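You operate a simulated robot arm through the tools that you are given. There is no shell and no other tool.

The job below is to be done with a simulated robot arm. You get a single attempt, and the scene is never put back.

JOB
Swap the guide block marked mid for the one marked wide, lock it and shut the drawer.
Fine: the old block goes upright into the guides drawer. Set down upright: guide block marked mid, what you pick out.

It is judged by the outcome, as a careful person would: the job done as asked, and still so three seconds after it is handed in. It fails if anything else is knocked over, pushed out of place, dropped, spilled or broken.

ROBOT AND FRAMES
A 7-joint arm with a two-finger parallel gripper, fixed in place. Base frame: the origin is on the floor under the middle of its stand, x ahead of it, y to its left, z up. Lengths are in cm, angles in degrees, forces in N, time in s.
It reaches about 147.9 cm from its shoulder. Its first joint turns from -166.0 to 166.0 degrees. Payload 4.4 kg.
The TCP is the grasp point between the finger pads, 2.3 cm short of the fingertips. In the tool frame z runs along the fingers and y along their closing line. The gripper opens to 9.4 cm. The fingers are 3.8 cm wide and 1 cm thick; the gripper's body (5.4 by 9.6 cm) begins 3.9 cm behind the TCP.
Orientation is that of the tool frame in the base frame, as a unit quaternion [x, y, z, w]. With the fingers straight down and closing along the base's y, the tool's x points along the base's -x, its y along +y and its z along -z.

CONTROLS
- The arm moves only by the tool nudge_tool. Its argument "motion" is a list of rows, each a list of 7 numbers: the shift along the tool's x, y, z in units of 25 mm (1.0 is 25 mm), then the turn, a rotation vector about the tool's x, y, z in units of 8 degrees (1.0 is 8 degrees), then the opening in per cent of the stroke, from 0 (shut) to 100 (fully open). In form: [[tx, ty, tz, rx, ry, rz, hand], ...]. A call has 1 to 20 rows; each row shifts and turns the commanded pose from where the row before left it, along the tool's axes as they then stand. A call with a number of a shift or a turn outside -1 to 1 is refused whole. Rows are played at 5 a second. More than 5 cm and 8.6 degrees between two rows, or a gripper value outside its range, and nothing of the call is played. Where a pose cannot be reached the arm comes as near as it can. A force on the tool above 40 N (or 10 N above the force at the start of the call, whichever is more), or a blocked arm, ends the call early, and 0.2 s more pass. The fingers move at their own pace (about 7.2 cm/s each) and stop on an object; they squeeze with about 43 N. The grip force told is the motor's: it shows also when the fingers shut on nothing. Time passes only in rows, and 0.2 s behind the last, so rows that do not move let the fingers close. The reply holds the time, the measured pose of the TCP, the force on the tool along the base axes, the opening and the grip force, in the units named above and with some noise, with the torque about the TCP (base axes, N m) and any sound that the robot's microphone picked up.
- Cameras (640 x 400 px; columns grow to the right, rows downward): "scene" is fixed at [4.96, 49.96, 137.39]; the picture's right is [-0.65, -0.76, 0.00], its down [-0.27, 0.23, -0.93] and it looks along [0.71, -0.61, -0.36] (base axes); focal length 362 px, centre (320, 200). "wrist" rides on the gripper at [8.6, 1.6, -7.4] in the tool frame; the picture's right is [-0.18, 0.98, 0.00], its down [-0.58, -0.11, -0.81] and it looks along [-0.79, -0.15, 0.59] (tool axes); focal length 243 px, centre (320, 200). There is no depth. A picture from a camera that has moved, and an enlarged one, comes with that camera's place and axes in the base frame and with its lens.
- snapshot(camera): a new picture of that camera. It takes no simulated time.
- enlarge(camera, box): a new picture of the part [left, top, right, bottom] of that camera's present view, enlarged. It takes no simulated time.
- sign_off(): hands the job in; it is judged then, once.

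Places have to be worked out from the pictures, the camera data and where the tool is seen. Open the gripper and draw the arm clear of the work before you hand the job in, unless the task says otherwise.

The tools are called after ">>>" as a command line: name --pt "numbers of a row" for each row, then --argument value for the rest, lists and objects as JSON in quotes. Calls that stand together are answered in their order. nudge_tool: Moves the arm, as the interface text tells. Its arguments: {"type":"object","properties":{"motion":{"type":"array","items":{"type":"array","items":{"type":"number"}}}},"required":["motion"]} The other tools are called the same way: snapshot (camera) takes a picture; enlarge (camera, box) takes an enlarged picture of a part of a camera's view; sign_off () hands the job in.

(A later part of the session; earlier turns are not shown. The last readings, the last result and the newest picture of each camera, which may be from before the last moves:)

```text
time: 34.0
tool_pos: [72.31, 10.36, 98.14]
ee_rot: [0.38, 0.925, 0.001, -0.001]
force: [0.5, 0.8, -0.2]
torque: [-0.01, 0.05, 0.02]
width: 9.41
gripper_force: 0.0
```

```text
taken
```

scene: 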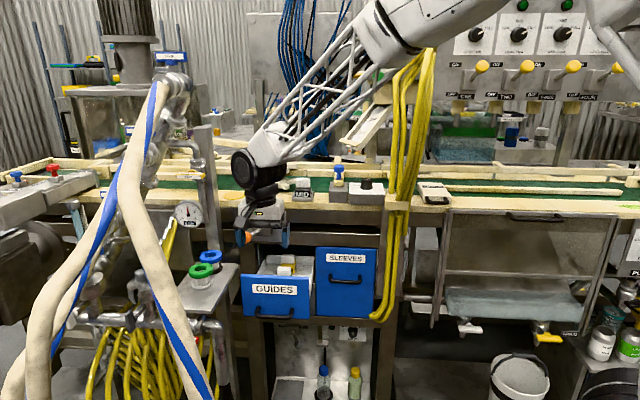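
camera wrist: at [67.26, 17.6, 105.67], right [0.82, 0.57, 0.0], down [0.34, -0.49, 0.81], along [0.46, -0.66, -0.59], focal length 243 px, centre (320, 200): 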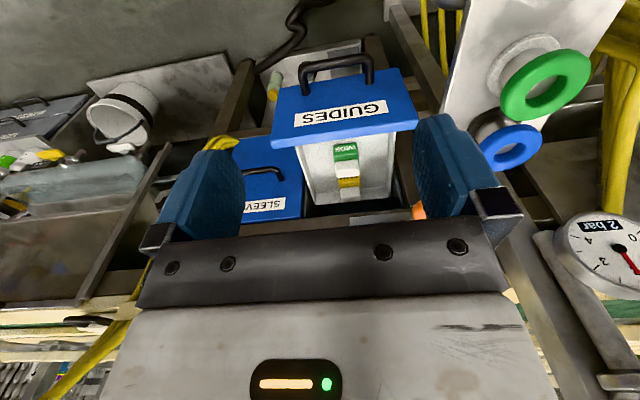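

The drawer interior is now visible with coloured, labelled blocks inside. I zoom in on both views.

>>> enlarge --camera "wrist" --box '[260, 80, 430, 220]'

>>> enlarge --camera "scene" --box '[235, 240, 335, 325]'

```text
2.86 times, centred on (345, 150) of wrist
camera zoom: at [67.26, 17.6, 105.67], right [0.82, 0.57, 0.0], down [0.34, -0.49, 0.81], along [0.46, -0.66, -0.59], focal length 693 px, centre (249, 343)
```

zoom: 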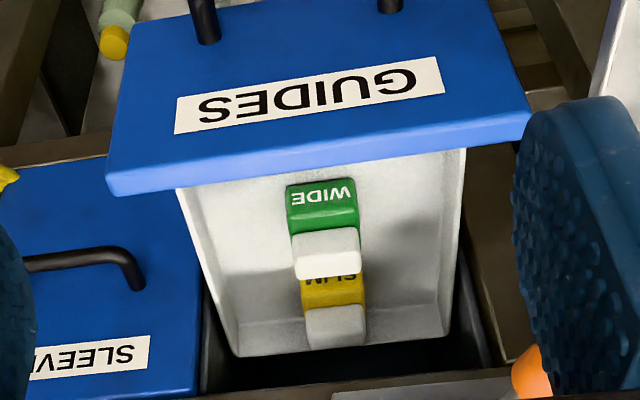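

```text
4.71 times, centred on (285, 282) of scene
camera zoom: at [4.96, 49.96, 137.39], right [-0.65, -0.76, 0.0], down [-0.27, 0.23, -0.93], along [0.71, -0.61, -0.36], focal length 1705 px, centre (485, -188)
```

zoom: 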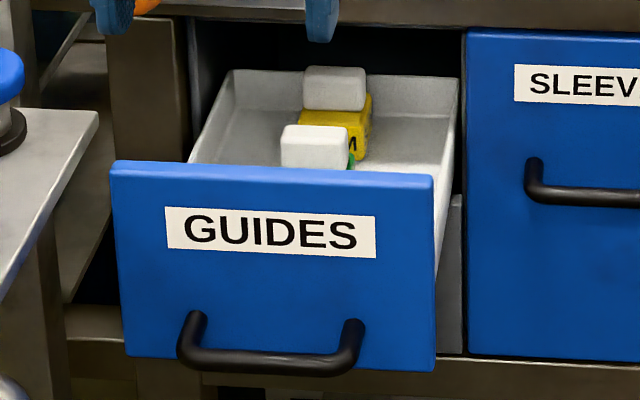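

Inside the drawer are WIDE (green, near bench coords a 58.8, b 70.6) and SLIM (yellow, behind it), with free floor in front of WIDE. First MID has to come out, so I raise the hand and go above its socket to look.

>>> nudge_tool --pt "0 0 -0.9 0 0 0 100" --pt "0 0 -0.9 0 0 0 100" --pt "0 0 -0.9 0 0 0 100" --pt "0 0 -0.9 0 0 0 100" --pt "-0.5 -0.1 -0.9 0 0 0 100" --pt "-0.8 -0.2 -0.9 0 0 0 100" --pt "-0.8 -0.2 -0.9 0 0 0 100" --pt "-0.8 -0.2 -0.9 0 0 0 100" --pt "-0.8 -0.2 0 0 0 0 100" --pt "-0.8 -0.2 0 0 0 0 100" --pt "-0.8 -0.2 0 0 0 0 100" --pt "-0.8 -0.2 0 0 0 0 100" --pt "-0.8 -0.2 0 0 0 0 100" --pt "-0.8 -0.2 0 0 0 0 100"

>>> snapshot --camera "wrist"

>>> snapshot --camera "scene"

```text
time: 37.0
tool_pos: [82.72, -6.61, 116.3]
ee_rot: [0.378, 0.926, 0.0, 0.0]
force: [0.5, 0.2, 0.5]
torque: [0.04, 0.02, -0.01]
width: 9.38
gripper_force: 0.1
```

```text
taken
camera wrist: at [77.56, 0.63, 123.68], right [0.82, 0.57, 0.0], down [0.34, -0.49, 0.81], along [0.46, -0.66, -0.59], focal length 243 px, centre (320, 200)
```

wrist: 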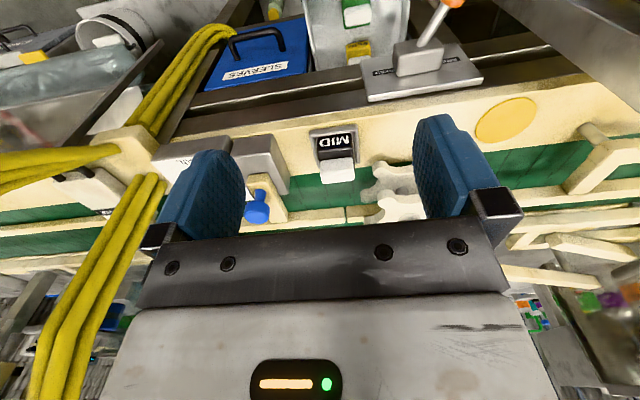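

```text
taken
```

scene: 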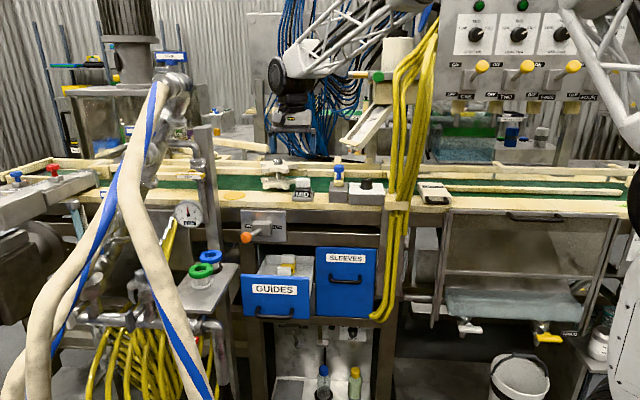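

MID, its tray and the star wheel beside it are in view. I zoom in to measure them.

>>> enlarge --camera "wrist" --box '[260, 110, 420, 230]'

>>> enlarge --camera "scene" --box '[250, 150, 350, 215]'

```text
3.33 times, centred on (340, 170) of wrist
camera zoom: at [77.56, 0.63, 123.68], right [0.82, 0.57, 0.0], down [0.34, -0.49, 0.81], along [0.46, -0.66, -0.59], focal length 809 px, centre (253, 300)
```

zoom: 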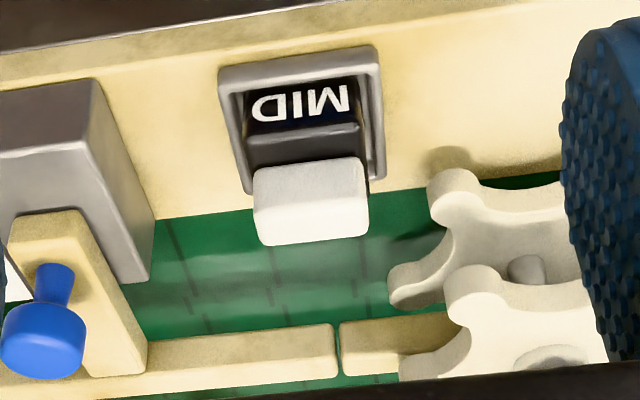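

```text
6.15 times, centred on (300, 182) of scene
camera zoom: at [4.96, 49.96, 137.39], right [-0.65, -0.76, 0.0], down [-0.27, 0.23, -0.93], along [0.71, -0.61, -0.36], focal length 2229 px, centre (443, 308)
```

zoom: 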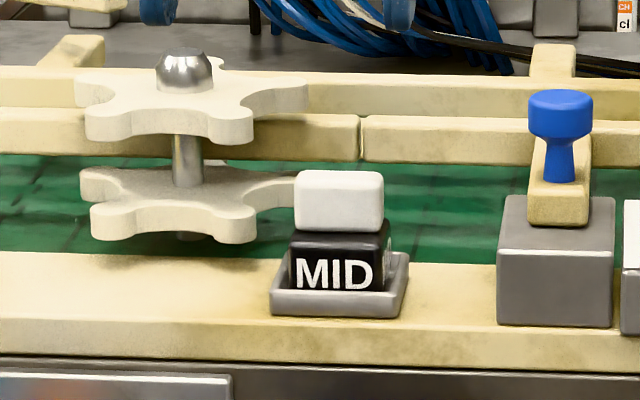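

MID's cap is about 4.8 × 2.4 × 2.7 cm, top at z ≈ 101, centred at a 53.0, b 80.0. The star wheel's nearest lobe is at a ≈ 58.3, so I narrow the opening to 6.4 cm and move above the block, still high.

>>> nudge_tool --pt "-0.85 -0.04 0 0 0 0.07 68" --pt "-0.85 -0.04 0 0 0 0 68" --pt "-0.85 -0.04 0 0 0 0 68" --pt "-0.85 -0.04 0 0 0 0 68" --pt "-0.85 -0.04 0 0 0 0 68" --pt "-0.85 -0.04 0 0 0 0 68" --pt "-0.85 -0.04 0 0 0 0 68" --pt "-0.78 -0.04 0 0 0 0 68" --pt "0 0 0.8 0 0 0 68" --pt "0 0 0.8 0 0 0 68"

>>> snapshot --camera "wrist"

>>> enlarge --camera "scene" --box '[240, 130, 360, 215]'

```text
time: 39.2
tool_pos: [93.96, -18.92, 112.25]
ee_rot: [0.384, 0.923, 0.001, 0.0]
force: [0.2, 0.7, -0.4]
torque: [0.03, 0.03, 0.01]
width: 6.37
gripper_force: 0.0
```

```text
taken
camera wrist: at [88.98, -11.6, 119.65], right [0.83, 0.56, 0.0], down [0.33, -0.49, 0.81], along [0.46, -0.67, -0.59], focal length 243 px, centre (320, 200)
```

wrist: 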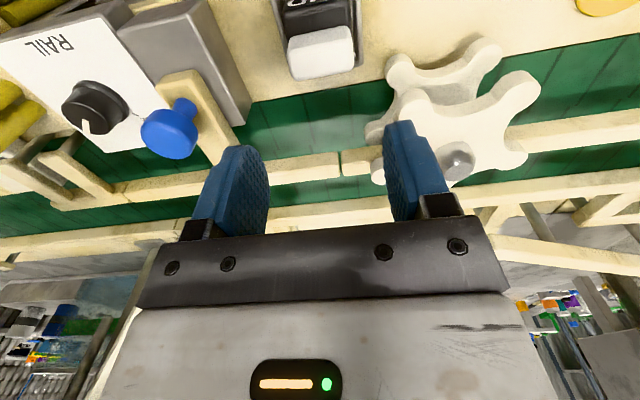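

```text
4.71 times, centred on (300, 172) of scene
camera zoom: at [4.96, 49.96, 137.39], right [-0.65, -0.76, 0.0], down [-0.27, 0.23, -0.93], along [0.71, -0.61, -0.36], focal length 1705 px, centre (414, 329)
```

zoom: 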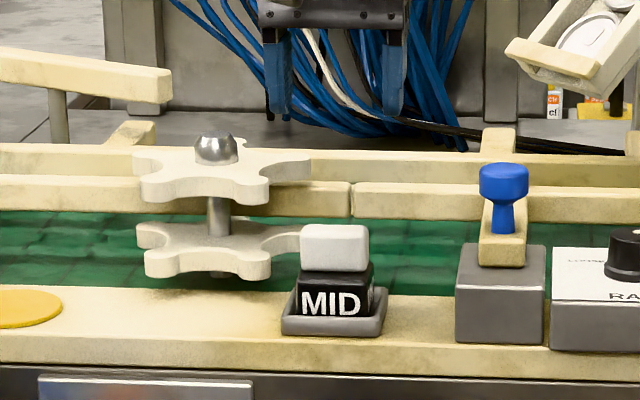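

The tool is nearly straight above the cap. I zoom in to check centring before descending.

>>> enlarge --camera "wrist" --box '[240, 0, 440, 130]'

```text
3.08 times, centred on (340, 65) of wrist
camera zoom: at [88.98, -11.6, 119.65], right [0.83, 0.56, 0.0], down [0.33, -0.49, 0.81], along [0.46, -0.67, -0.59], focal length 746 px, centre (258, 615)
```

zoom: 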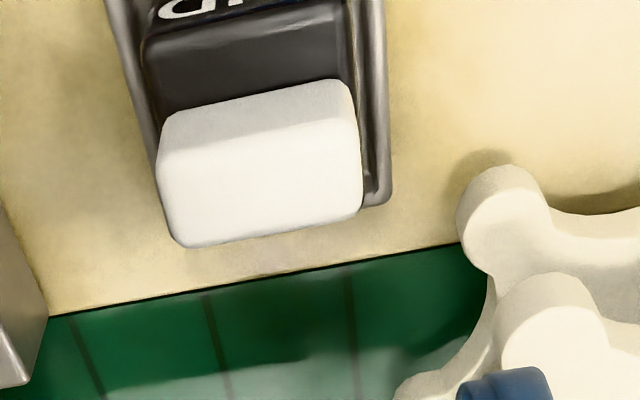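

Cap centre measures a ≈ 53.5, b ≈ 79.4. I correct sideways and descend until the fingertips are just above the cap, then check the clearance to the star wheel.

>>> nudge_tool --pt "0.24 0.15 0 0 0 0 68" --pt "0 0 0.8 0 0 0 68" --pt "0 0 0.8 0 0 0 68" --pt "0 0 0.8 0 0 0 68" --pt "0 0 0.6 0 0 0 68" --pt "0 0 0 0 0 0 68"

>>> snapshot --camera "wrist"

>>> enlarge --camera "scene" --box '[250, 130, 350, 215]'

```text
time: 40.6
tool_pos: [93.9, -18.35, 104.78]
ee_rot: [0.383, 0.924, 0.001, 0.001]
force: [0.4, 1.0, -0.2]
torque: [-0.03, 0.03, 0.02]
width: 6.37
gripper_force: 0.1
```

```text
taken
camera wrist: at [88.94, -10.99, 112.21], right [0.83, 0.56, 0.0], down [0.33, -0.49, 0.81], along [0.45, -0.67, -0.59], focal length 243 px, centre (320, 200)
```

wrist: 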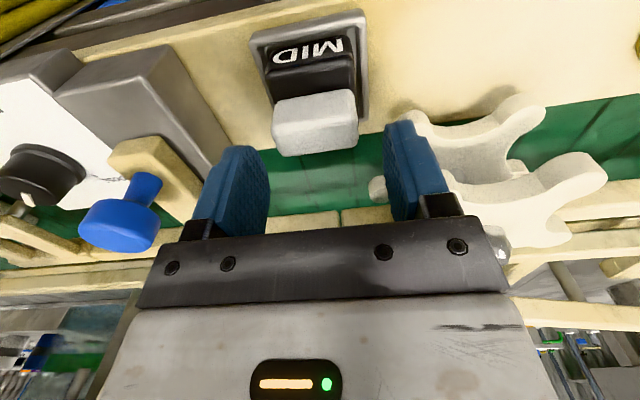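

```text
4.71 times, centred on (300, 172) of scene
camera zoom: at [4.96, 49.96, 137.39], right [-0.65, -0.76, 0.0], down [-0.27, 0.23, -0.93], along [0.71, -0.61, -0.36], focal length 1705 px, centre (414, 329)
```

zoom: 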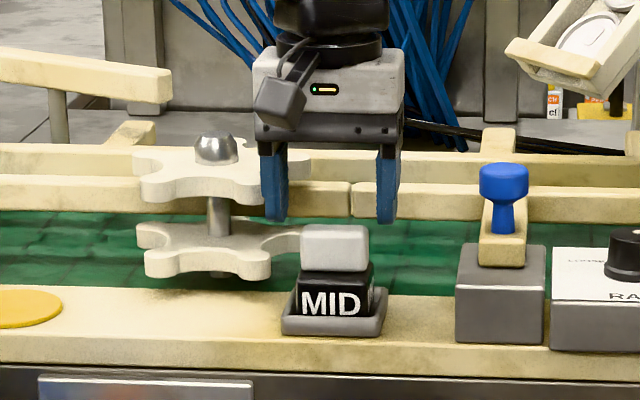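

Fingers look centred over the cap in the scene view. I zoom the wrist view to check the remaining offsets.

>>> enlarge --camera "wrist" --box '[220, 70, 420, 200]'

```text
3.08 times, centred on (320, 135) of wrist
camera zoom: at [88.94, -10.99, 112.21], right [0.83, 0.56, 0.0], down [0.33, -0.49, 0.81], along [0.45, -0.67, -0.59], focal length 746 px, centre (320, 400)
```

zoom: 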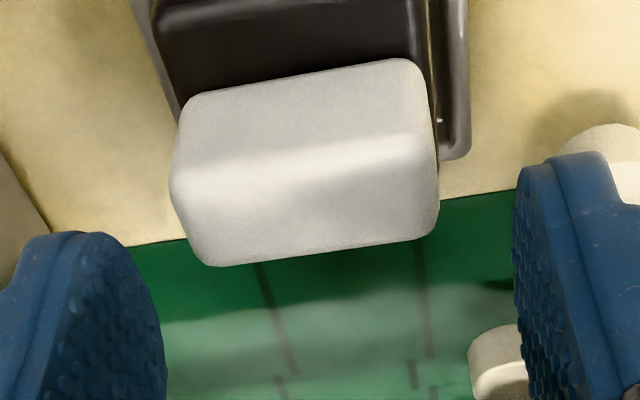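

The cap is centred under the tool within about 0.3 cm, with its top at z ≈ 101.2. I lower to z 101.4, so the tips reach along most of the cap while the body stays above the star wheel.

>>> nudge_tool --pt "0 0 0.5 0 0 0 68" --pt "0 0 0.5 0 0 0 68" --pt "0 0 0.36 0 0 0 68" --pt "0 0 0 0 0 0 68"

>>> enlarge --camera "scene" --box '[250, 130, 350, 215]'

>>> enlarge --camera "wrist" --box '[200, 80, 520, 280]'

```text
time: 41.6
tool_pos: [93.9, -18.2, 101.29]
ee_rot: [0.383, 0.924, 0.001, 0.001]
force: [-0.2, 0.6, -0.3]
torque: [-0.01, -0.05, 0.02]
width: 6.39
gripper_force: 0.0
```

```text
4.71 times, centred on (300, 172) of scene
camera zoom: at [4.96, 49.96, 137.39], right [-0.65, -0.76, 0.0], down [-0.27, 0.23, -0.93], along [0.71, -0.61, -0.36], focal length 1705 px, centre (414, 329)
```

zoom: 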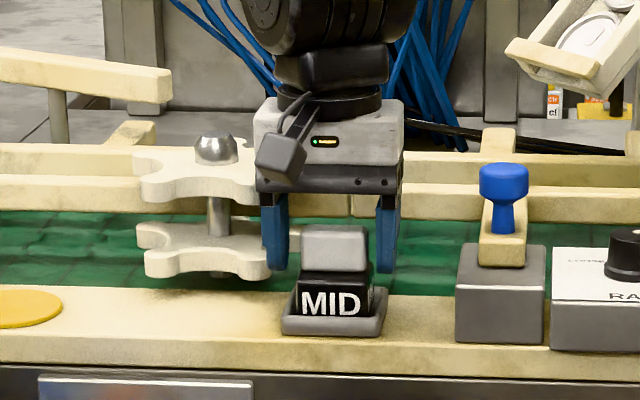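

```text
2.00 times, centred on (360, 180) of wrist
camera zoom: at [88.94, -10.93, 108.72], right [0.83, 0.56, 0.0], down [0.33, -0.49, 0.81], along [0.45, -0.67, -0.59], focal length 485 px, centre (240, 240)
```

zoom: 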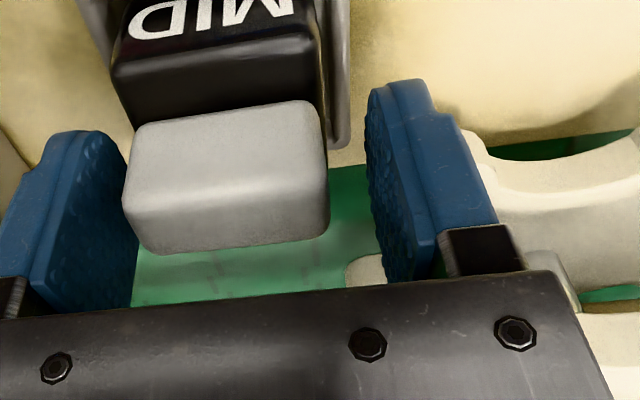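

Tips reach just above the base of the cap, with clearance on both sides. I close on the cap.

>>> nudge_tool --pt "0 -0.04 0 0 0 0 55" --pt "0 0 0 0 0 0 45" --pt "0 0 0 0 0 0 30" --pt "0 0 0 0 0 0 30" --pt "0 0 0 0 0 0 30"

>>> enlarge --camera "scene" --box '[250, 130, 350, 215]'

>>> enlarge --camera "wrist" --box '[200, 80, 520, 280]'

```text
time: 42.8
tool_pos: [93.93, -18.39, 101.29]
ee_rot: [0.383, 0.924, 0.0, 0.001]
force: [-0.3, -0.4, 0.4]
torque: [0.03, 0.0, 0.01]
width: 4.88
gripper_force: 43.4
```

```text
4.71 times, centred on (300, 172) of scene
camera zoom: at [4.96, 49.96, 137.39], right [-0.65, -0.76, 0.0], down [-0.27, 0.23, -0.93], along [0.71, -0.61, -0.36], focal length 1705 px, centre (414, 329)
```

zoom: 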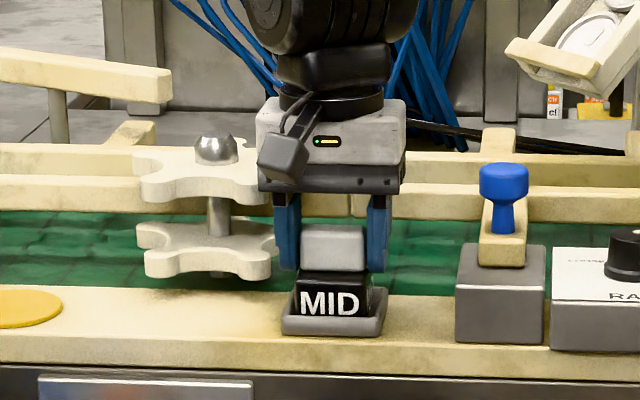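

```text
2.00 times, centred on (360, 180) of wrist
camera zoom: at [88.82, -11.01, 108.75], right [0.83, 0.56, 0.0], down [0.33, -0.49, 0.81], along [0.45, -0.67, -0.59], focal length 485 px, centre (240, 240)
```

zoom: 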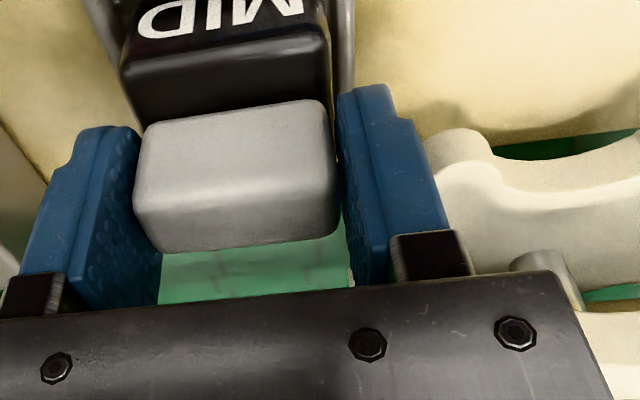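

MID is gripped (4.88 cm, negligible side force). I lift it straight up slowly and watch the force.

>>> nudge_tool --pt "0 0 -0.2 0 0 0 30" --pt "0 0 -0.4 0 0 0 30" --pt "0 0 -0.5 0 0 0 30" --pt "0 0 -0.6 0 0 0 30" --pt "0 0 -0.8 0 0 0 30" --pt "0 0 -0.8 0 0 0 30"

>>> enlarge --camera "scene" --box '[250, 130, 350, 215]'

>>> snapshot --camera "wrist"

```text
time: 44.2
tool_pos: [93.73, -18.33, 109.71]
ee_rot: [0.384, 0.923, 0.0, 0.0]
force: [0.1, -0.2, -1.3]
torque: [0.03, 0.01, -0.03]
width: 4.9
gripper_force: 42.9
```

```text
4.71 times, centred on (300, 172) of scene
camera zoom: at [4.96, 49.96, 137.39], right [-0.65, -0.76, 0.0], down [-0.27, 0.23, -0.93], along [0.71, -0.61, -0.36], focal length 1705 px, centre (414, 329)
```

zoom: 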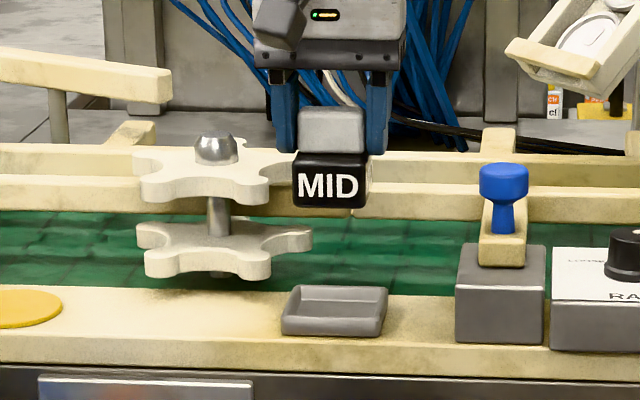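

```text
taken
camera wrist: at [88.85, -11.09, 117.06], right [0.83, 0.56, 0.0], down [0.33, -0.49, 0.81], along [0.45, -0.67, -0.59], focal length 243 px, centre (320, 200)
```

wrist: 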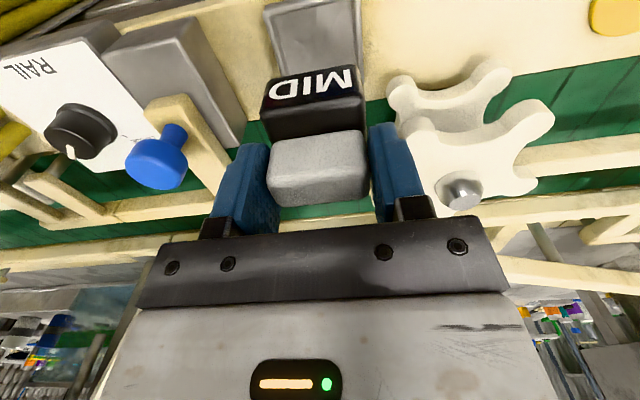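

MID is out of its socket, hanging straight. I carry it back clear of the bench at this height, to a point over the front part of the drawer (a 57.5, b 62), and look.

>>> nudge_tool --pt "0.6 0 0 0 0 0 30" --pt "0.85 0.1 0 0 0 0 30" --pt "0.85 0.25 0 0 0 0 30" --pt "0.85 0.25 0 0 0 0 30" --pt "0.85 0.25 0 0 0 0 30" --pt "0.85 0.25 0 0 0 0 30" --pt "0.85 0.25 0 0 0 0 30" --pt "0.85 0.25 0 0 0 0 30" --pt "0.4 0.07 0 0 0 0 30"

>>> snapshot --camera "wrist"

>>> snapshot --camera "scene"

```text
time: 46.2
tool_pos: [84.26, -3.11, 109.58]
ee_rot: [0.383, 0.924, 0.0, 0.0]
force: [-0.3, -0.2, -0.9]
torque: [-0.02, 0.0, 0.01]
width: 4.88
gripper_force: 42.9
```

```text
taken
camera wrist: at [79.36, 4.14, 117.02], right [0.83, 0.56, 0.0], down [0.33, -0.49, 0.81], along [0.45, -0.67, -0.59], focal length 243 px, centre (320, 200)
```

wrist: 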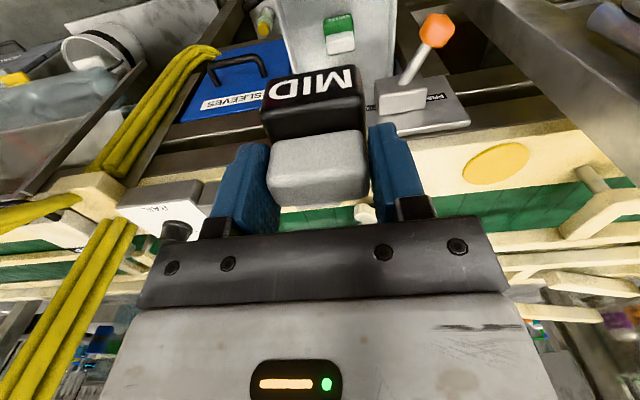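

```text
taken
```

scene: 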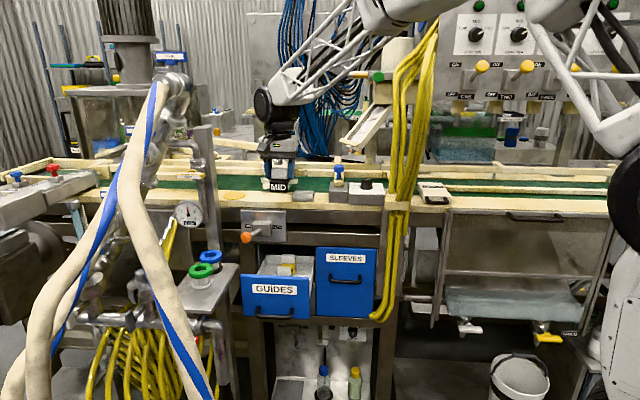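

The block is now over the drawer's front part. I descend to z ≈ 93 and look again at where MID will land relative to WIDE and the drawer front.

>>> nudge_tool --pt "0 0 0.8 0 0 0 30" --pt "0 0 0.8 0 0 0 30" --pt "0 0 0.8 0 0 0 30" --pt "0 0 0.8 0 0 0 30" --pt "0 0 0.8 0 0 0 30" --pt "0 0 0.8 0 0 0 30" --pt "0 0 0.8 0 0 0 30" --pt "0 0 0.8 0 0 0 30"

>>> snapshot --camera "wrist"

>>> enlarge --camera "scene" --box '[220, 200, 340, 325]'

```text
time: 48.0
tool_pos: [84.47, -3.18, 93.74]
ee_rot: [0.384, 0.923, 0.0, 0.0]
force: [-0.4, 0.1, -0.4]
torque: [-0.01, 0.0, 0.01]
width: 4.87
gripper_force: 42.8
```

```text
taken
camera wrist: at [79.52, 4.13, 101.09], right [0.83, 0.56, 0.0], down [0.33, -0.49, 0.81], along [0.45, -0.67, -0.59], focal length 243 px, centre (320, 200)
```

wrist: 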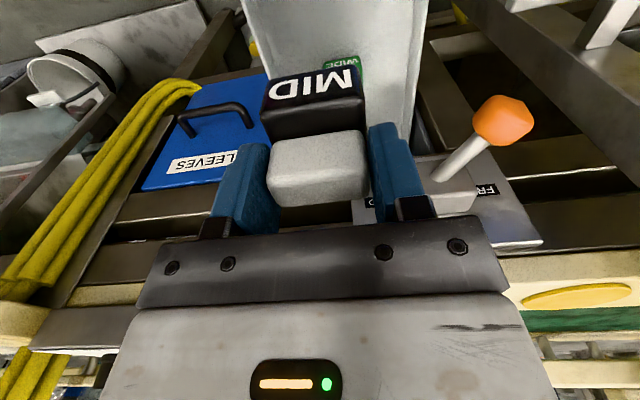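

```text
3.20 times, centred on (280, 262) of scene
camera zoom: at [4.96, 49.96, 137.39], right [-0.65, -0.76, 0.0], down [-0.27, 0.23, -0.93], along [0.71, -0.61, -0.36], focal length 1159 px, centre (448, 0)
```

zoom: 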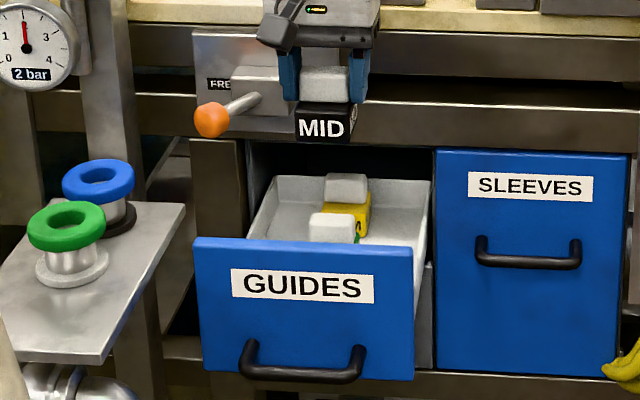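

I zoom into the gap behind MID to measure WIDE and the drawer walls again from this closer viewpoint.

>>> enlarge --camera "wrist" --box '[220, 0, 460, 150]'

```text
2.67 times, centred on (340, 75) of wrist
camera zoom: at [79.52, 4.13, 101.09], right [0.83, 0.56, 0.0], down [0.33, -0.49, 0.81], along [0.45, -0.67, -0.59], focal length 647 px, centre (267, 533)
```

zoom: 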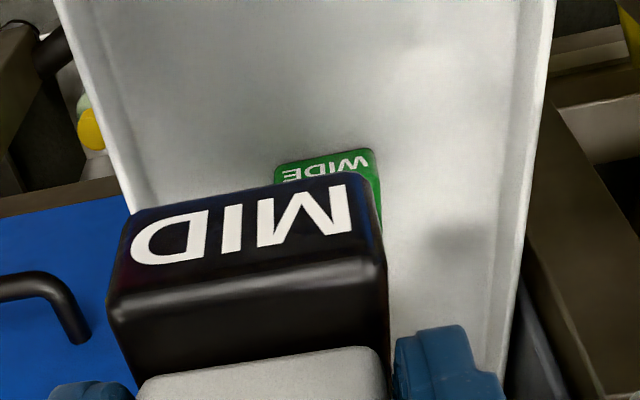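

Floor of the drawer works out near z 67.6, WIDE's front face at b ≈ 68, and MID's spot (a 57.5, b 62) is free with clearance all round. I descend to just above the floor.

>>> nudge_tool --pt "0 0 0.8 0 0 0 30" --pt "0 0 0.8 0 0 0 30" --pt "0 0 0.8 0 0 0 30" --pt "0 0 0.8 0 0 0 30" --pt "0 0 0.8 0 0 0 30" --pt "0 0 0.8 0 0 0 30" --pt "0 0 0.8 0 0 0 30" --pt "0 0 0.8 0 0 0 30" --pt "0 0 0.5 0 0 0 30"

>>> snapshot --camera "wrist"

>>> enlarge --camera "scene" --box '[200, 200, 340, 325]'

```text
time: 50.0
tool_pos: [84.52, -3.18, 76.39]
ee_rot: [0.383, 0.924, 0.001, 0.0]
force: [0.8, 0.5, -0.6]
torque: [-0.01, 0.0, -0.01]
width: 4.87
gripper_force: 43.0
```

```text
taken
camera wrist: at [79.47, 4.11, 83.69], right [0.83, 0.56, 0.0], down [0.33, -0.49, 0.81], along [0.45, -0.67, -0.59], focal length 243 px, centre (320, 200)
```

wrist: 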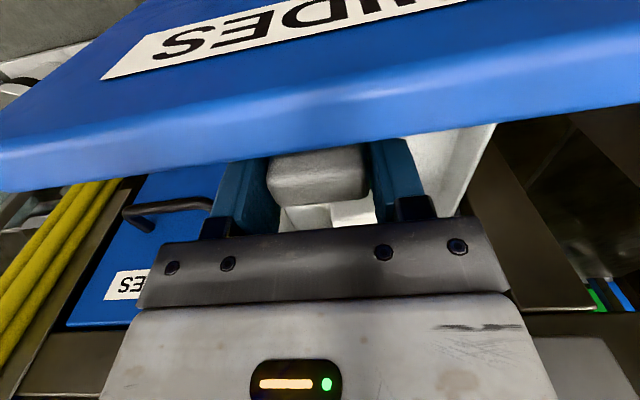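

```text
3.20 times, centred on (270, 262) of scene
camera zoom: at [4.96, 49.96, 137.39], right [-0.65, -0.76, 0.0], down [-0.27, 0.23, -0.93], along [0.71, -0.61, -0.36], focal length 1159 px, centre (480, 0)
```

zoom: 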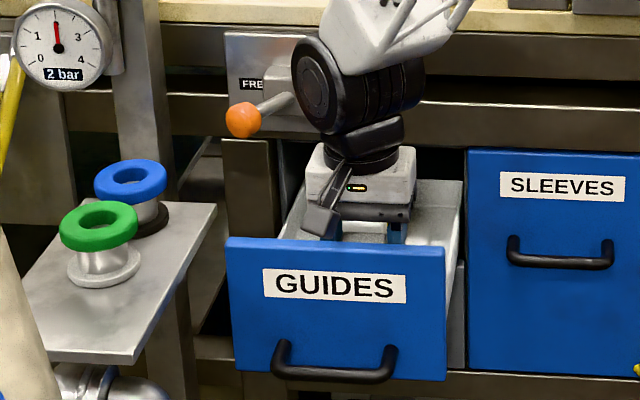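

The hand is inside the drawer's outline and the camera housing stays in front of the panel. About 3 cm remain; I go down gently and watch for contact.

>>> nudge_tool --pt "0 0 0.3 0 0 0 30" --pt "0 0 0.3 0 0 0 30" --pt "0 0 0.2 0 0 0 30"

>>> enlarge --camera "scene" --box '[240, 230, 340, 300]'

>>> snapshot --camera "wrist"

```text
time: 50.8
tool_pos: [84.47, -3.06, 74.21]
ee_rot: [0.384, 0.923, 0.0, 0.0]
force: [0.3, -0.7, -1.2]
torque: [-0.01, -0.01, 0.02]
width: 4.89
gripper_force: 42.8
```

```text
5.71 times, centred on (290, 265) of scene
camera zoom: at [4.96, 49.96, 137.39], right [-0.65, -0.76, 0.0], down [-0.27, 0.23, -0.93], along [0.71, -0.61, -0.36], focal length 2070 px, centre (491, -171)
```

zoom: 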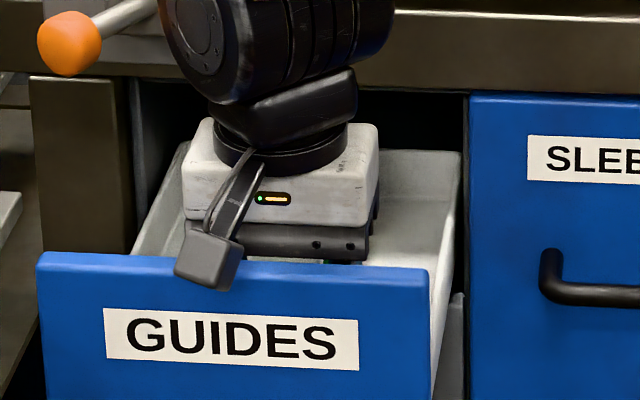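

```text
taken
camera wrist: at [79.45, 4.13, 81.7], right [0.83, 0.56, 0.0], down [0.33, -0.49, 0.81], along [0.45, -0.67, -0.59], focal length 243 px, centre (320, 200)
```

wrist: 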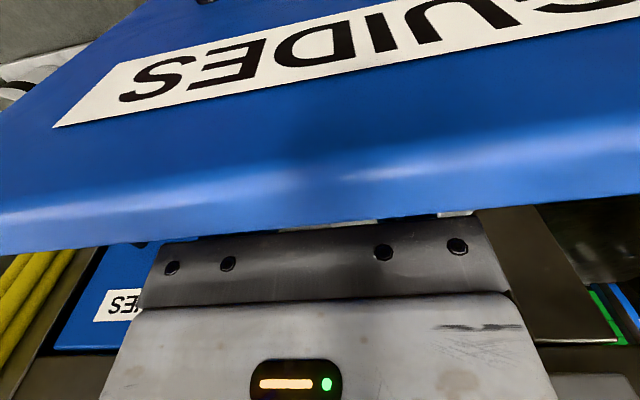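

No contact yet at z 74.2. I lower in 2.5 mm steps until the floor is felt.

>>> nudge_tool --pt "0 0 0.1 0 0 0 30" --pt "0 0 0.1 0 0 0 30"

>>> nudge_tool --pt "0 0 0.1 0 0 0 30" --pt "0 0 0 0 0 0 30"

```text
time: 51.4
tool_pos: [84.51, -3.27, 73.91]
ee_rot: [0.382, 0.924, 0.001, 0.0]
force: [-0.5, -0.2, -0.8]
torque: [0.03, -0.02, -0.02]
width: 4.89
gripper_force: 42.7
```

```text
time: 52.0
tool_pos: [84.46, -3.17, 73.6]
ee_rot: [0.384, 0.924, 0.001, 0.0]
force: [-0.5, -0.8, -0.7]
torque: [0.0, 0.02, 0.01]
width: 4.9
gripper_force: 43.0
```

Still free at z 73.6 (force is just the block's weight). I continue in small steps.

>>> nudge_tool --pt "0 0 0.08 0 0 0 30" --pt "0 0 0.08 0 0 0 30" --pt "0 0 0 0 0 0 30"

>>> snapshot --camera "wrist"

```text
time: 52.8
tool_pos: [84.49, -3.13, 73.15]
ee_rot: [0.384, 0.923, 0.0, 0.001]
force: [-0.5, -0.4, -0.1]
torque: [0.01, 0.02, 0.01]
width: 4.87
gripper_force: 42.9
```

```text
taken
camera wrist: at [79.53, 4.18, 80.61], right [0.83, 0.56, 0.0], down [0.33, -0.49, 0.81], along [0.45, -0.67, -0.59], focal length 243 px, centre (320, 200)
```

wrist: 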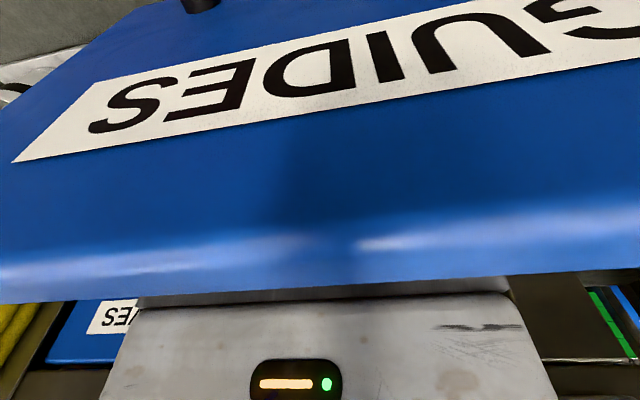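

Not yet touching at z 73.15. I keep stepping 2 mm at a time with force checks.

>>> nudge_tool --pt "0 0 0.08 0 0 0 30" --pt "0 0 0.08 0 0 0 30" --pt "0 0 0 0 0 0 30"

>>> enlarge --camera "scene" --box '[240, 230, 340, 300]'

```text
time: 53.6
tool_pos: [84.43, -3.02, 72.87]
ee_rot: [0.383, 0.924, 0.001, 0.001]
force: [-1.0, 0.3, 3.2]
torque: [0.02, 0.13, 0.01]
width: 4.88
gripper_force: 43.2
```

```text
5.71 times, centred on (290, 265) of scene
camera zoom: at [4.96, 49.96, 137.39], right [-0.65, -0.76, 0.0], down [-0.27, 0.23, -0.93], along [0.71, -0.61, -0.36], focal length 2070 px, centre (491, -171)
```

zoom: 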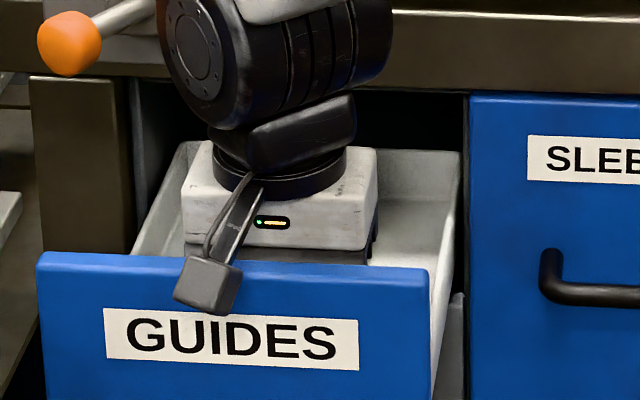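

A first light contact (+3 N) appears at z 72.87, with a torque matching the block's front lower edge on the drawer floor. I lower 1 mm more and open the fingers partly to release.

>>> nudge_tool --pt "0 0 0.05 0 0 0 30" --pt "0 0 0 0 0 0 30"

>>> nudge_tool --pt "0 0 0 0 0 0 54" --pt "0 0 0 0 0 0 60" --pt "0 0 0 0 0 0 66" --pt "0 0 0 0 0 0 66"

```text
time: 54.2
tool_pos: [84.51, -3.29, 72.76]
ee_rot: [0.384, 0.923, 0.001, 0.001]
force: [-0.9, -2.2, 23.8]
torque: [0.04, 0.34, 0.01]
width: 4.87
gripper_force: 43.2
```

```text
time: 55.2
tool_pos: [84.41, -3.11, 72.72]
ee_rot: [0.383, 0.924, -0.001, 0.0]
force: [-0.3, 0.0, 0.0]
torque: [0.03, 0.0, 0.01]
width: 6.2
gripper_force: 0.0
```

Released with zero residual force, so MID stands on the drawer floor. I raise straight up and check that it stays upright.

>>> nudge_tool --pt "0 0 -0.3 0 0 0 66" --pt "0 0 -0.6 0 0 0 66" --pt "0 0 -0.8 0 0 0 66" --pt "0 0 -0.9 0 0 0 66" --pt "0 0 -0.9 0 0 0 66" --pt "0 0 -0.9 0 0 0 66" --pt "0 0 -0.9 0 0 0 66" --pt "0 0 -0.9 0 0 0 66" --pt "0 0 -0.9 0 0 0 66" --pt "0 0 -0.9 0 0 0 66" --pt "0 0 -0.9 0 0 0 66"

>>> snapshot --camera "wrist"

>>> enlarge --camera "scene" --box '[240, 230, 340, 300]'

```text
time: 57.6
tool_pos: [84.48, -3.18, 94.91]
ee_rot: [0.384, 0.923, -0.001, 0.0]
force: [0.5, -0.5, -0.3]
torque: [-0.03, 0.0, 0.01]
width: 6.22
gripper_force: 0.1
```

```text
taken
camera wrist: at [79.45, 4.15, 102.32], right [0.83, 0.56, 0.0], down [0.33, -0.49, 0.81], along [0.45, -0.67, -0.59], focal length 243 px, centre (320, 200)
```

wrist: 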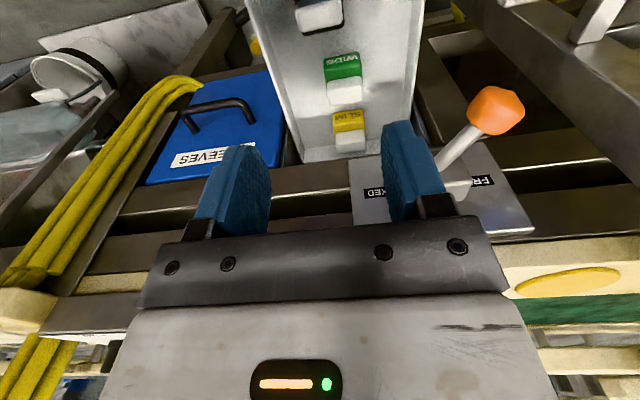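

```text
5.71 times, centred on (290, 265) of scene
camera zoom: at [4.96, 49.96, 137.39], right [-0.65, -0.76, 0.0], down [-0.27, 0.23, -0.93], along [0.71, -0.61, -0.36], focal length 2070 px, centre (491, -171)
```

zoom: 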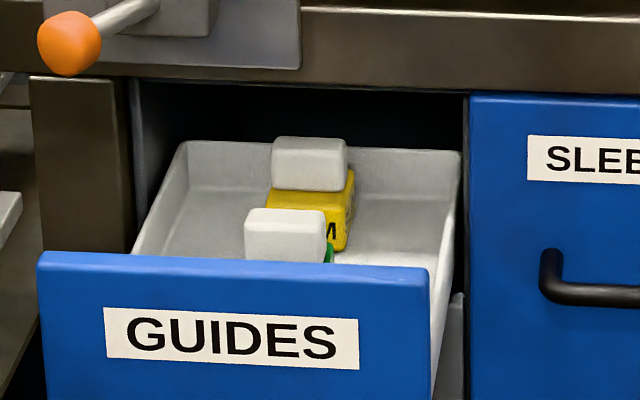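

MID stands upright in the drawer. Now WIDE: I zoom in to locate its cap precisely.

>>> enlarge --camera "wrist" --box '[240, 0, 440, 170]'

```text
2.35 times, centred on (340, 85) of wrist
camera zoom: at [79.45, 4.15, 102.32], right [0.83, 0.56, 0.0], down [0.33, -0.49, 0.81], along [0.45, -0.67, -0.59], focal length 571 px, centre (273, 471)
```

zoom: 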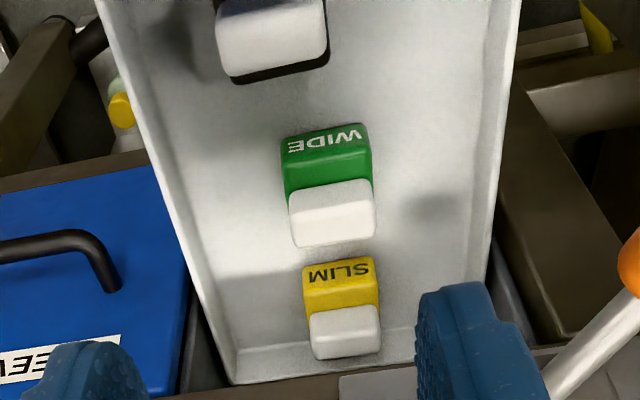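

WIDE's cap sits 8.1 cm behind MID and 1.7 cm left of it, so the same grasp needs TCP a 59.2, b 70.0. To keep the wrist joint clear of the bench front and lever box I tilt the hand back 16° and approach above WIDE.

>>> nudge_tool --pt "0 0 0 0 -1 0 66" --pt "0 0 0 0 -1 0 66" --pt "-0.208 0.085 0.73 0 0 0 66" --pt "-0.208 0.085 0.73 0 0 0 66" --pt "-0.208 0.085 0.73 0 0 0 66" --pt "-0.208 0.085 0.73 0 0 0 66" --pt "-0.208 0.085 0.73 0 0 0 66" --pt "-0.208 0.085 0.73 0 0 0 66" --pt "-0.208 0.085 0.73 0 0 0 66" --pt "-0.208 0.085 0.73 0 0 0 66"

>>> snapshot --camera "wrist"

>>> enlarge --camera "scene" --box '[220, 200, 340, 300]'

```text
time: 59.8
tool_pos: [91.34, -7.62, 82.04]
ee_rot: [0.38, 0.915, -0.053, 0.128]
force: [0.4, 0.5, -0.5]
torque: [0.0, 0.02, 0.0]
width: 6.2
gripper_force: 0.1
```

```text
taken
camera wrist: at [85.14, 0.97, 86.79], right [0.82, 0.57, 0.05], down [0.16, -0.32, 0.94], along [0.55, -0.76, -0.35], focal length 243 px, centre (320, 200)
```

wrist: 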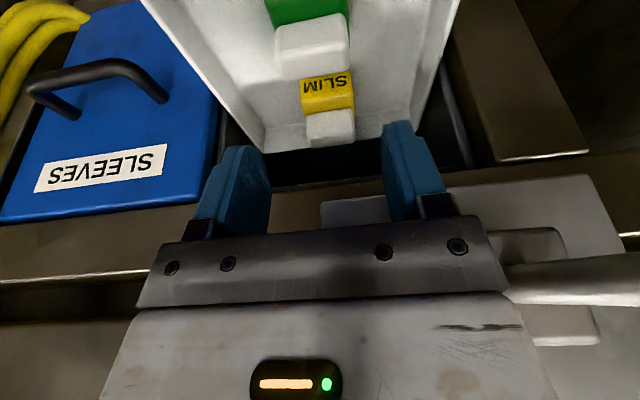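

```text
4.00 times, centred on (280, 250) of scene
camera zoom: at [4.96, 49.96, 137.39], right [-0.65, -0.76, 0.0], down [-0.27, 0.23, -0.93], along [0.71, -0.61, -0.36], focal length 1449 px, centre (480, 0)
```

zoom: 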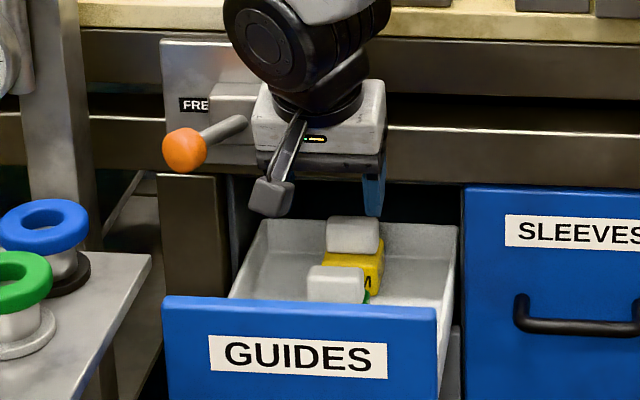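

Positioned above WIDE with good clearance to the lever. I zoom in on WIDE's cap to check alignment before descending.

>>> enlarge --camera "wrist" --box '[220, 0, 420, 160]'

```text
2.50 times, centred on (320, 80) of wrist
camera zoom: at [85.14, 0.97, 86.79], right [0.82, 0.57, 0.05], down [0.16, -0.32, 0.94], along [0.55, -0.76, -0.35], focal length 606 px, centre (320, 500)
```

zoom: 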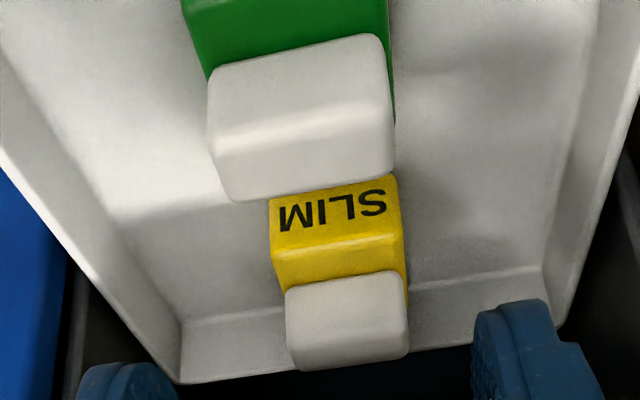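

WIDE's cap centre is at a ≈ 59.2, b ≈ 70.8, top near z 72.7–73. I descend vertically most of the way (keeping the tilt) and check.

>>> nudge_tool --pt "0.12 0 0.575 0 0 0 66" --pt "0.12 0 0.575 0 0 0 66" --pt "0.12 0 0.575 0 0 0 66" --pt "0.12 0 0.575 0 0 0 66" --pt "0 0 0 0 0 0 66"

>>> snapshot --camera "wrist"

>>> enlarge --camera "scene" --box '[220, 200, 340, 300]'

```text
time: 61.0
tool_pos: [91.7, -7.92, 76.09]
ee_rot: [0.38, 0.915, -0.053, 0.128]
force: [-7.7, 7.7, 1.6]
torque: [-0.47, -0.6, 0.2]
width: 6.21
gripper_force: 0.0
```

```text
taken
camera wrist: at [85.5, 0.6, 80.9], right [0.82, 0.57, 0.05], down [0.16, -0.32, 0.94], along [0.55, -0.76, -0.35], focal length 243 px, centre (320, 200)
```

wrist: 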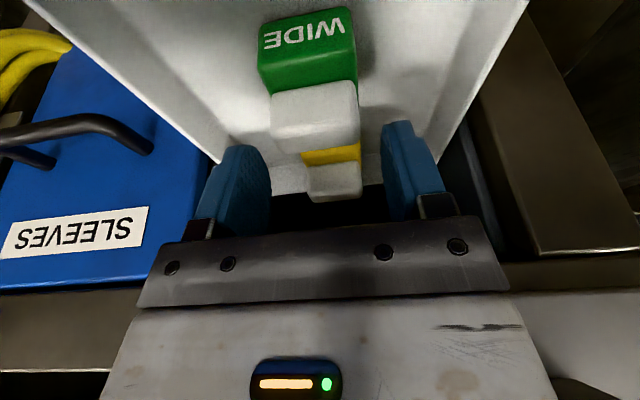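

```text
4.00 times, centred on (280, 250) of scene
camera zoom: at [4.96, 49.96, 137.39], right [-0.65, -0.76, 0.0], down [-0.27, 0.23, -0.93], along [0.71, -0.61, -0.36], focal length 1449 px, centre (480, 0)
```

zoom: 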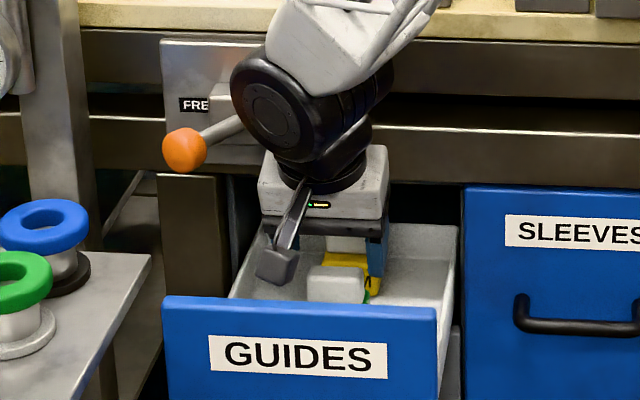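

The reading shows an 11 N push away from the bench with a torque that places a contact about 7 cm above the TCP: the back of the hand is touching the lever plate or box. I look closer before backing out.

>>> enlarge --camera "scene" --box '[250, 190, 330, 280]'

>>> enlarge --camera "wrist" --box '[220, 0, 440, 220]'

```text
4.44 times, centred on (290, 235) of scene
camera zoom: at [4.96, 49.96, 137.39], right [-0.65, -0.76, 0.0], down [-0.27, 0.23, -0.93], along [0.71, -0.61, -0.36], focal length 1610 px, centre (453, 44)
```

zoom: 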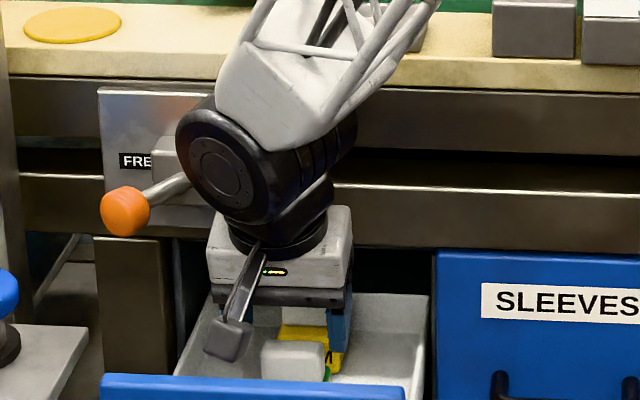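

```text
1.82 times, centred on (330, 110) of wrist
camera zoom: at [85.5, 0.6, 80.9], right [0.82, 0.57, 0.05], down [0.16, -0.32, 0.94], along [0.55, -0.76, -0.35], focal length 441 px, centre (302, 364)
```

zoom: 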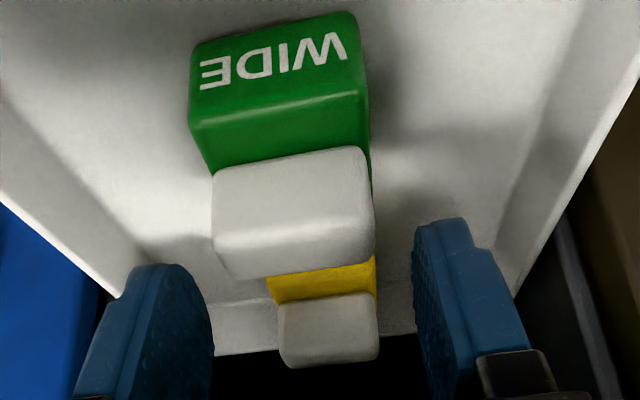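

The contact fits the lever box's lower edge against the back of the hand; because of the tilt, it clears again as I go lower. I ease 0.6 cm away from the bench, then go down to grasp height.

>>> nudge_tool --pt "0.23 0 -0.066 0 0 0 66" --pt "0 0 0 0 0 0 66"

>>> nudge_tool --pt "0.08 0 0.3 0 0 0 66" --pt "0.08 0 0.3 0 0 0 66" --pt "0 0 0 0 0 0 66"

```text
time: 61.6
tool_pos: [91.28, -7.49, 76.31]
ee_rot: [0.38, 0.915, -0.053, 0.128]
force: [0.3, -0.1, 0.4]
torque: [0.03, -0.04, 0.01]
width: 6.19
gripper_force: 0.0
```

```text
time: 62.2
tool_pos: [91.55, -7.66, 75.59]
ee_rot: [0.38, 0.914, -0.052, 0.131]
force: [0.2, 0.1, 2.2]
torque: [0.2, 0.15, 0.01]
width: 6.18
gripper_force: 0.1
stopped in row 2: the force on the tool passed its limit at 54 N (the readings are from after the stop); the commanded pose is now the measured one
```

The downward stop came from about 11 cm in front of the TCP: the camera housing touched the drawer front's top edge. The camera has to be on the other (upper) side for this pick, so I back up and out to free space first.

>>> nudge_tool --pt "0.005 0 -0.42 0 0 0 66" --pt "0.164 0 -0.88 0 0 0 66" --pt "0.164 0 -0.88 0 0 0 66" --pt "0.164 0 -0.88 0 0 0 66" --pt "0.164 0 -0.88 0 0 0 66" --pt "0.164 0 -0.88 0 0 0 66" --pt "0.164 0 -0.88 0 0 0 66" --pt "0.164 0 -0.88 0 0 0 66" --pt "0.164 0 -0.88 0 0 0 66" --pt "0.164 0 -0.88 0 0 0 66" --pt "0.164 0 -0.88 0 0 0 66" --pt "0.164 0 -0.88 0 0 0 66"

>>> snapshot --camera "wrist"

>>> enlarge --camera "scene" --box '[220, 200, 340, 320]'

```text
time: 64.8
tool_pos: [83.19, 0.26, 98.51]
ee_rot: [0.38, 0.914, -0.053, 0.13]
force: [0.7, 0.6, 0.2]
torque: [-0.03, 0.0, -0.02]
width: 6.2
gripper_force: 0.1
```

```text
taken
camera wrist: at [77.01, 8.88, 103.22], right [0.82, 0.57, 0.06], down [0.15, -0.32, 0.94], along [0.55, -0.76, -0.35], focal length 243 px, centre (320, 200)
```

wrist: 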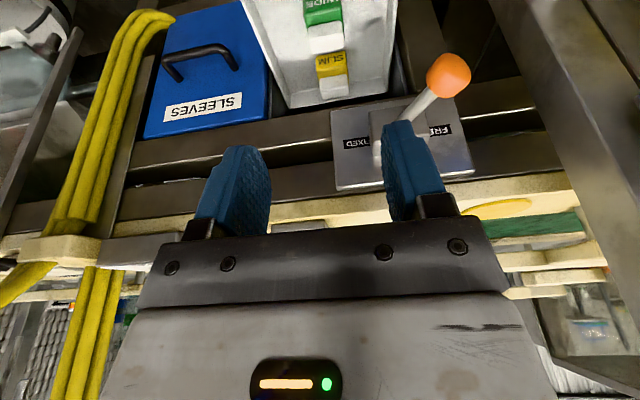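

```text
3.33 times, centred on (280, 260) of scene
camera zoom: at [4.96, 49.96, 137.39], right [-0.65, -0.76, 0.0], down [-0.27, 0.23, -0.93], along [0.71, -0.61, -0.36], focal length 1207 px, centre (453, 0)
```

zoom: 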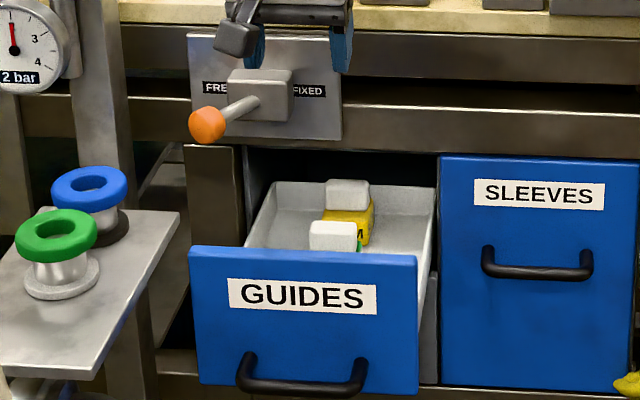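

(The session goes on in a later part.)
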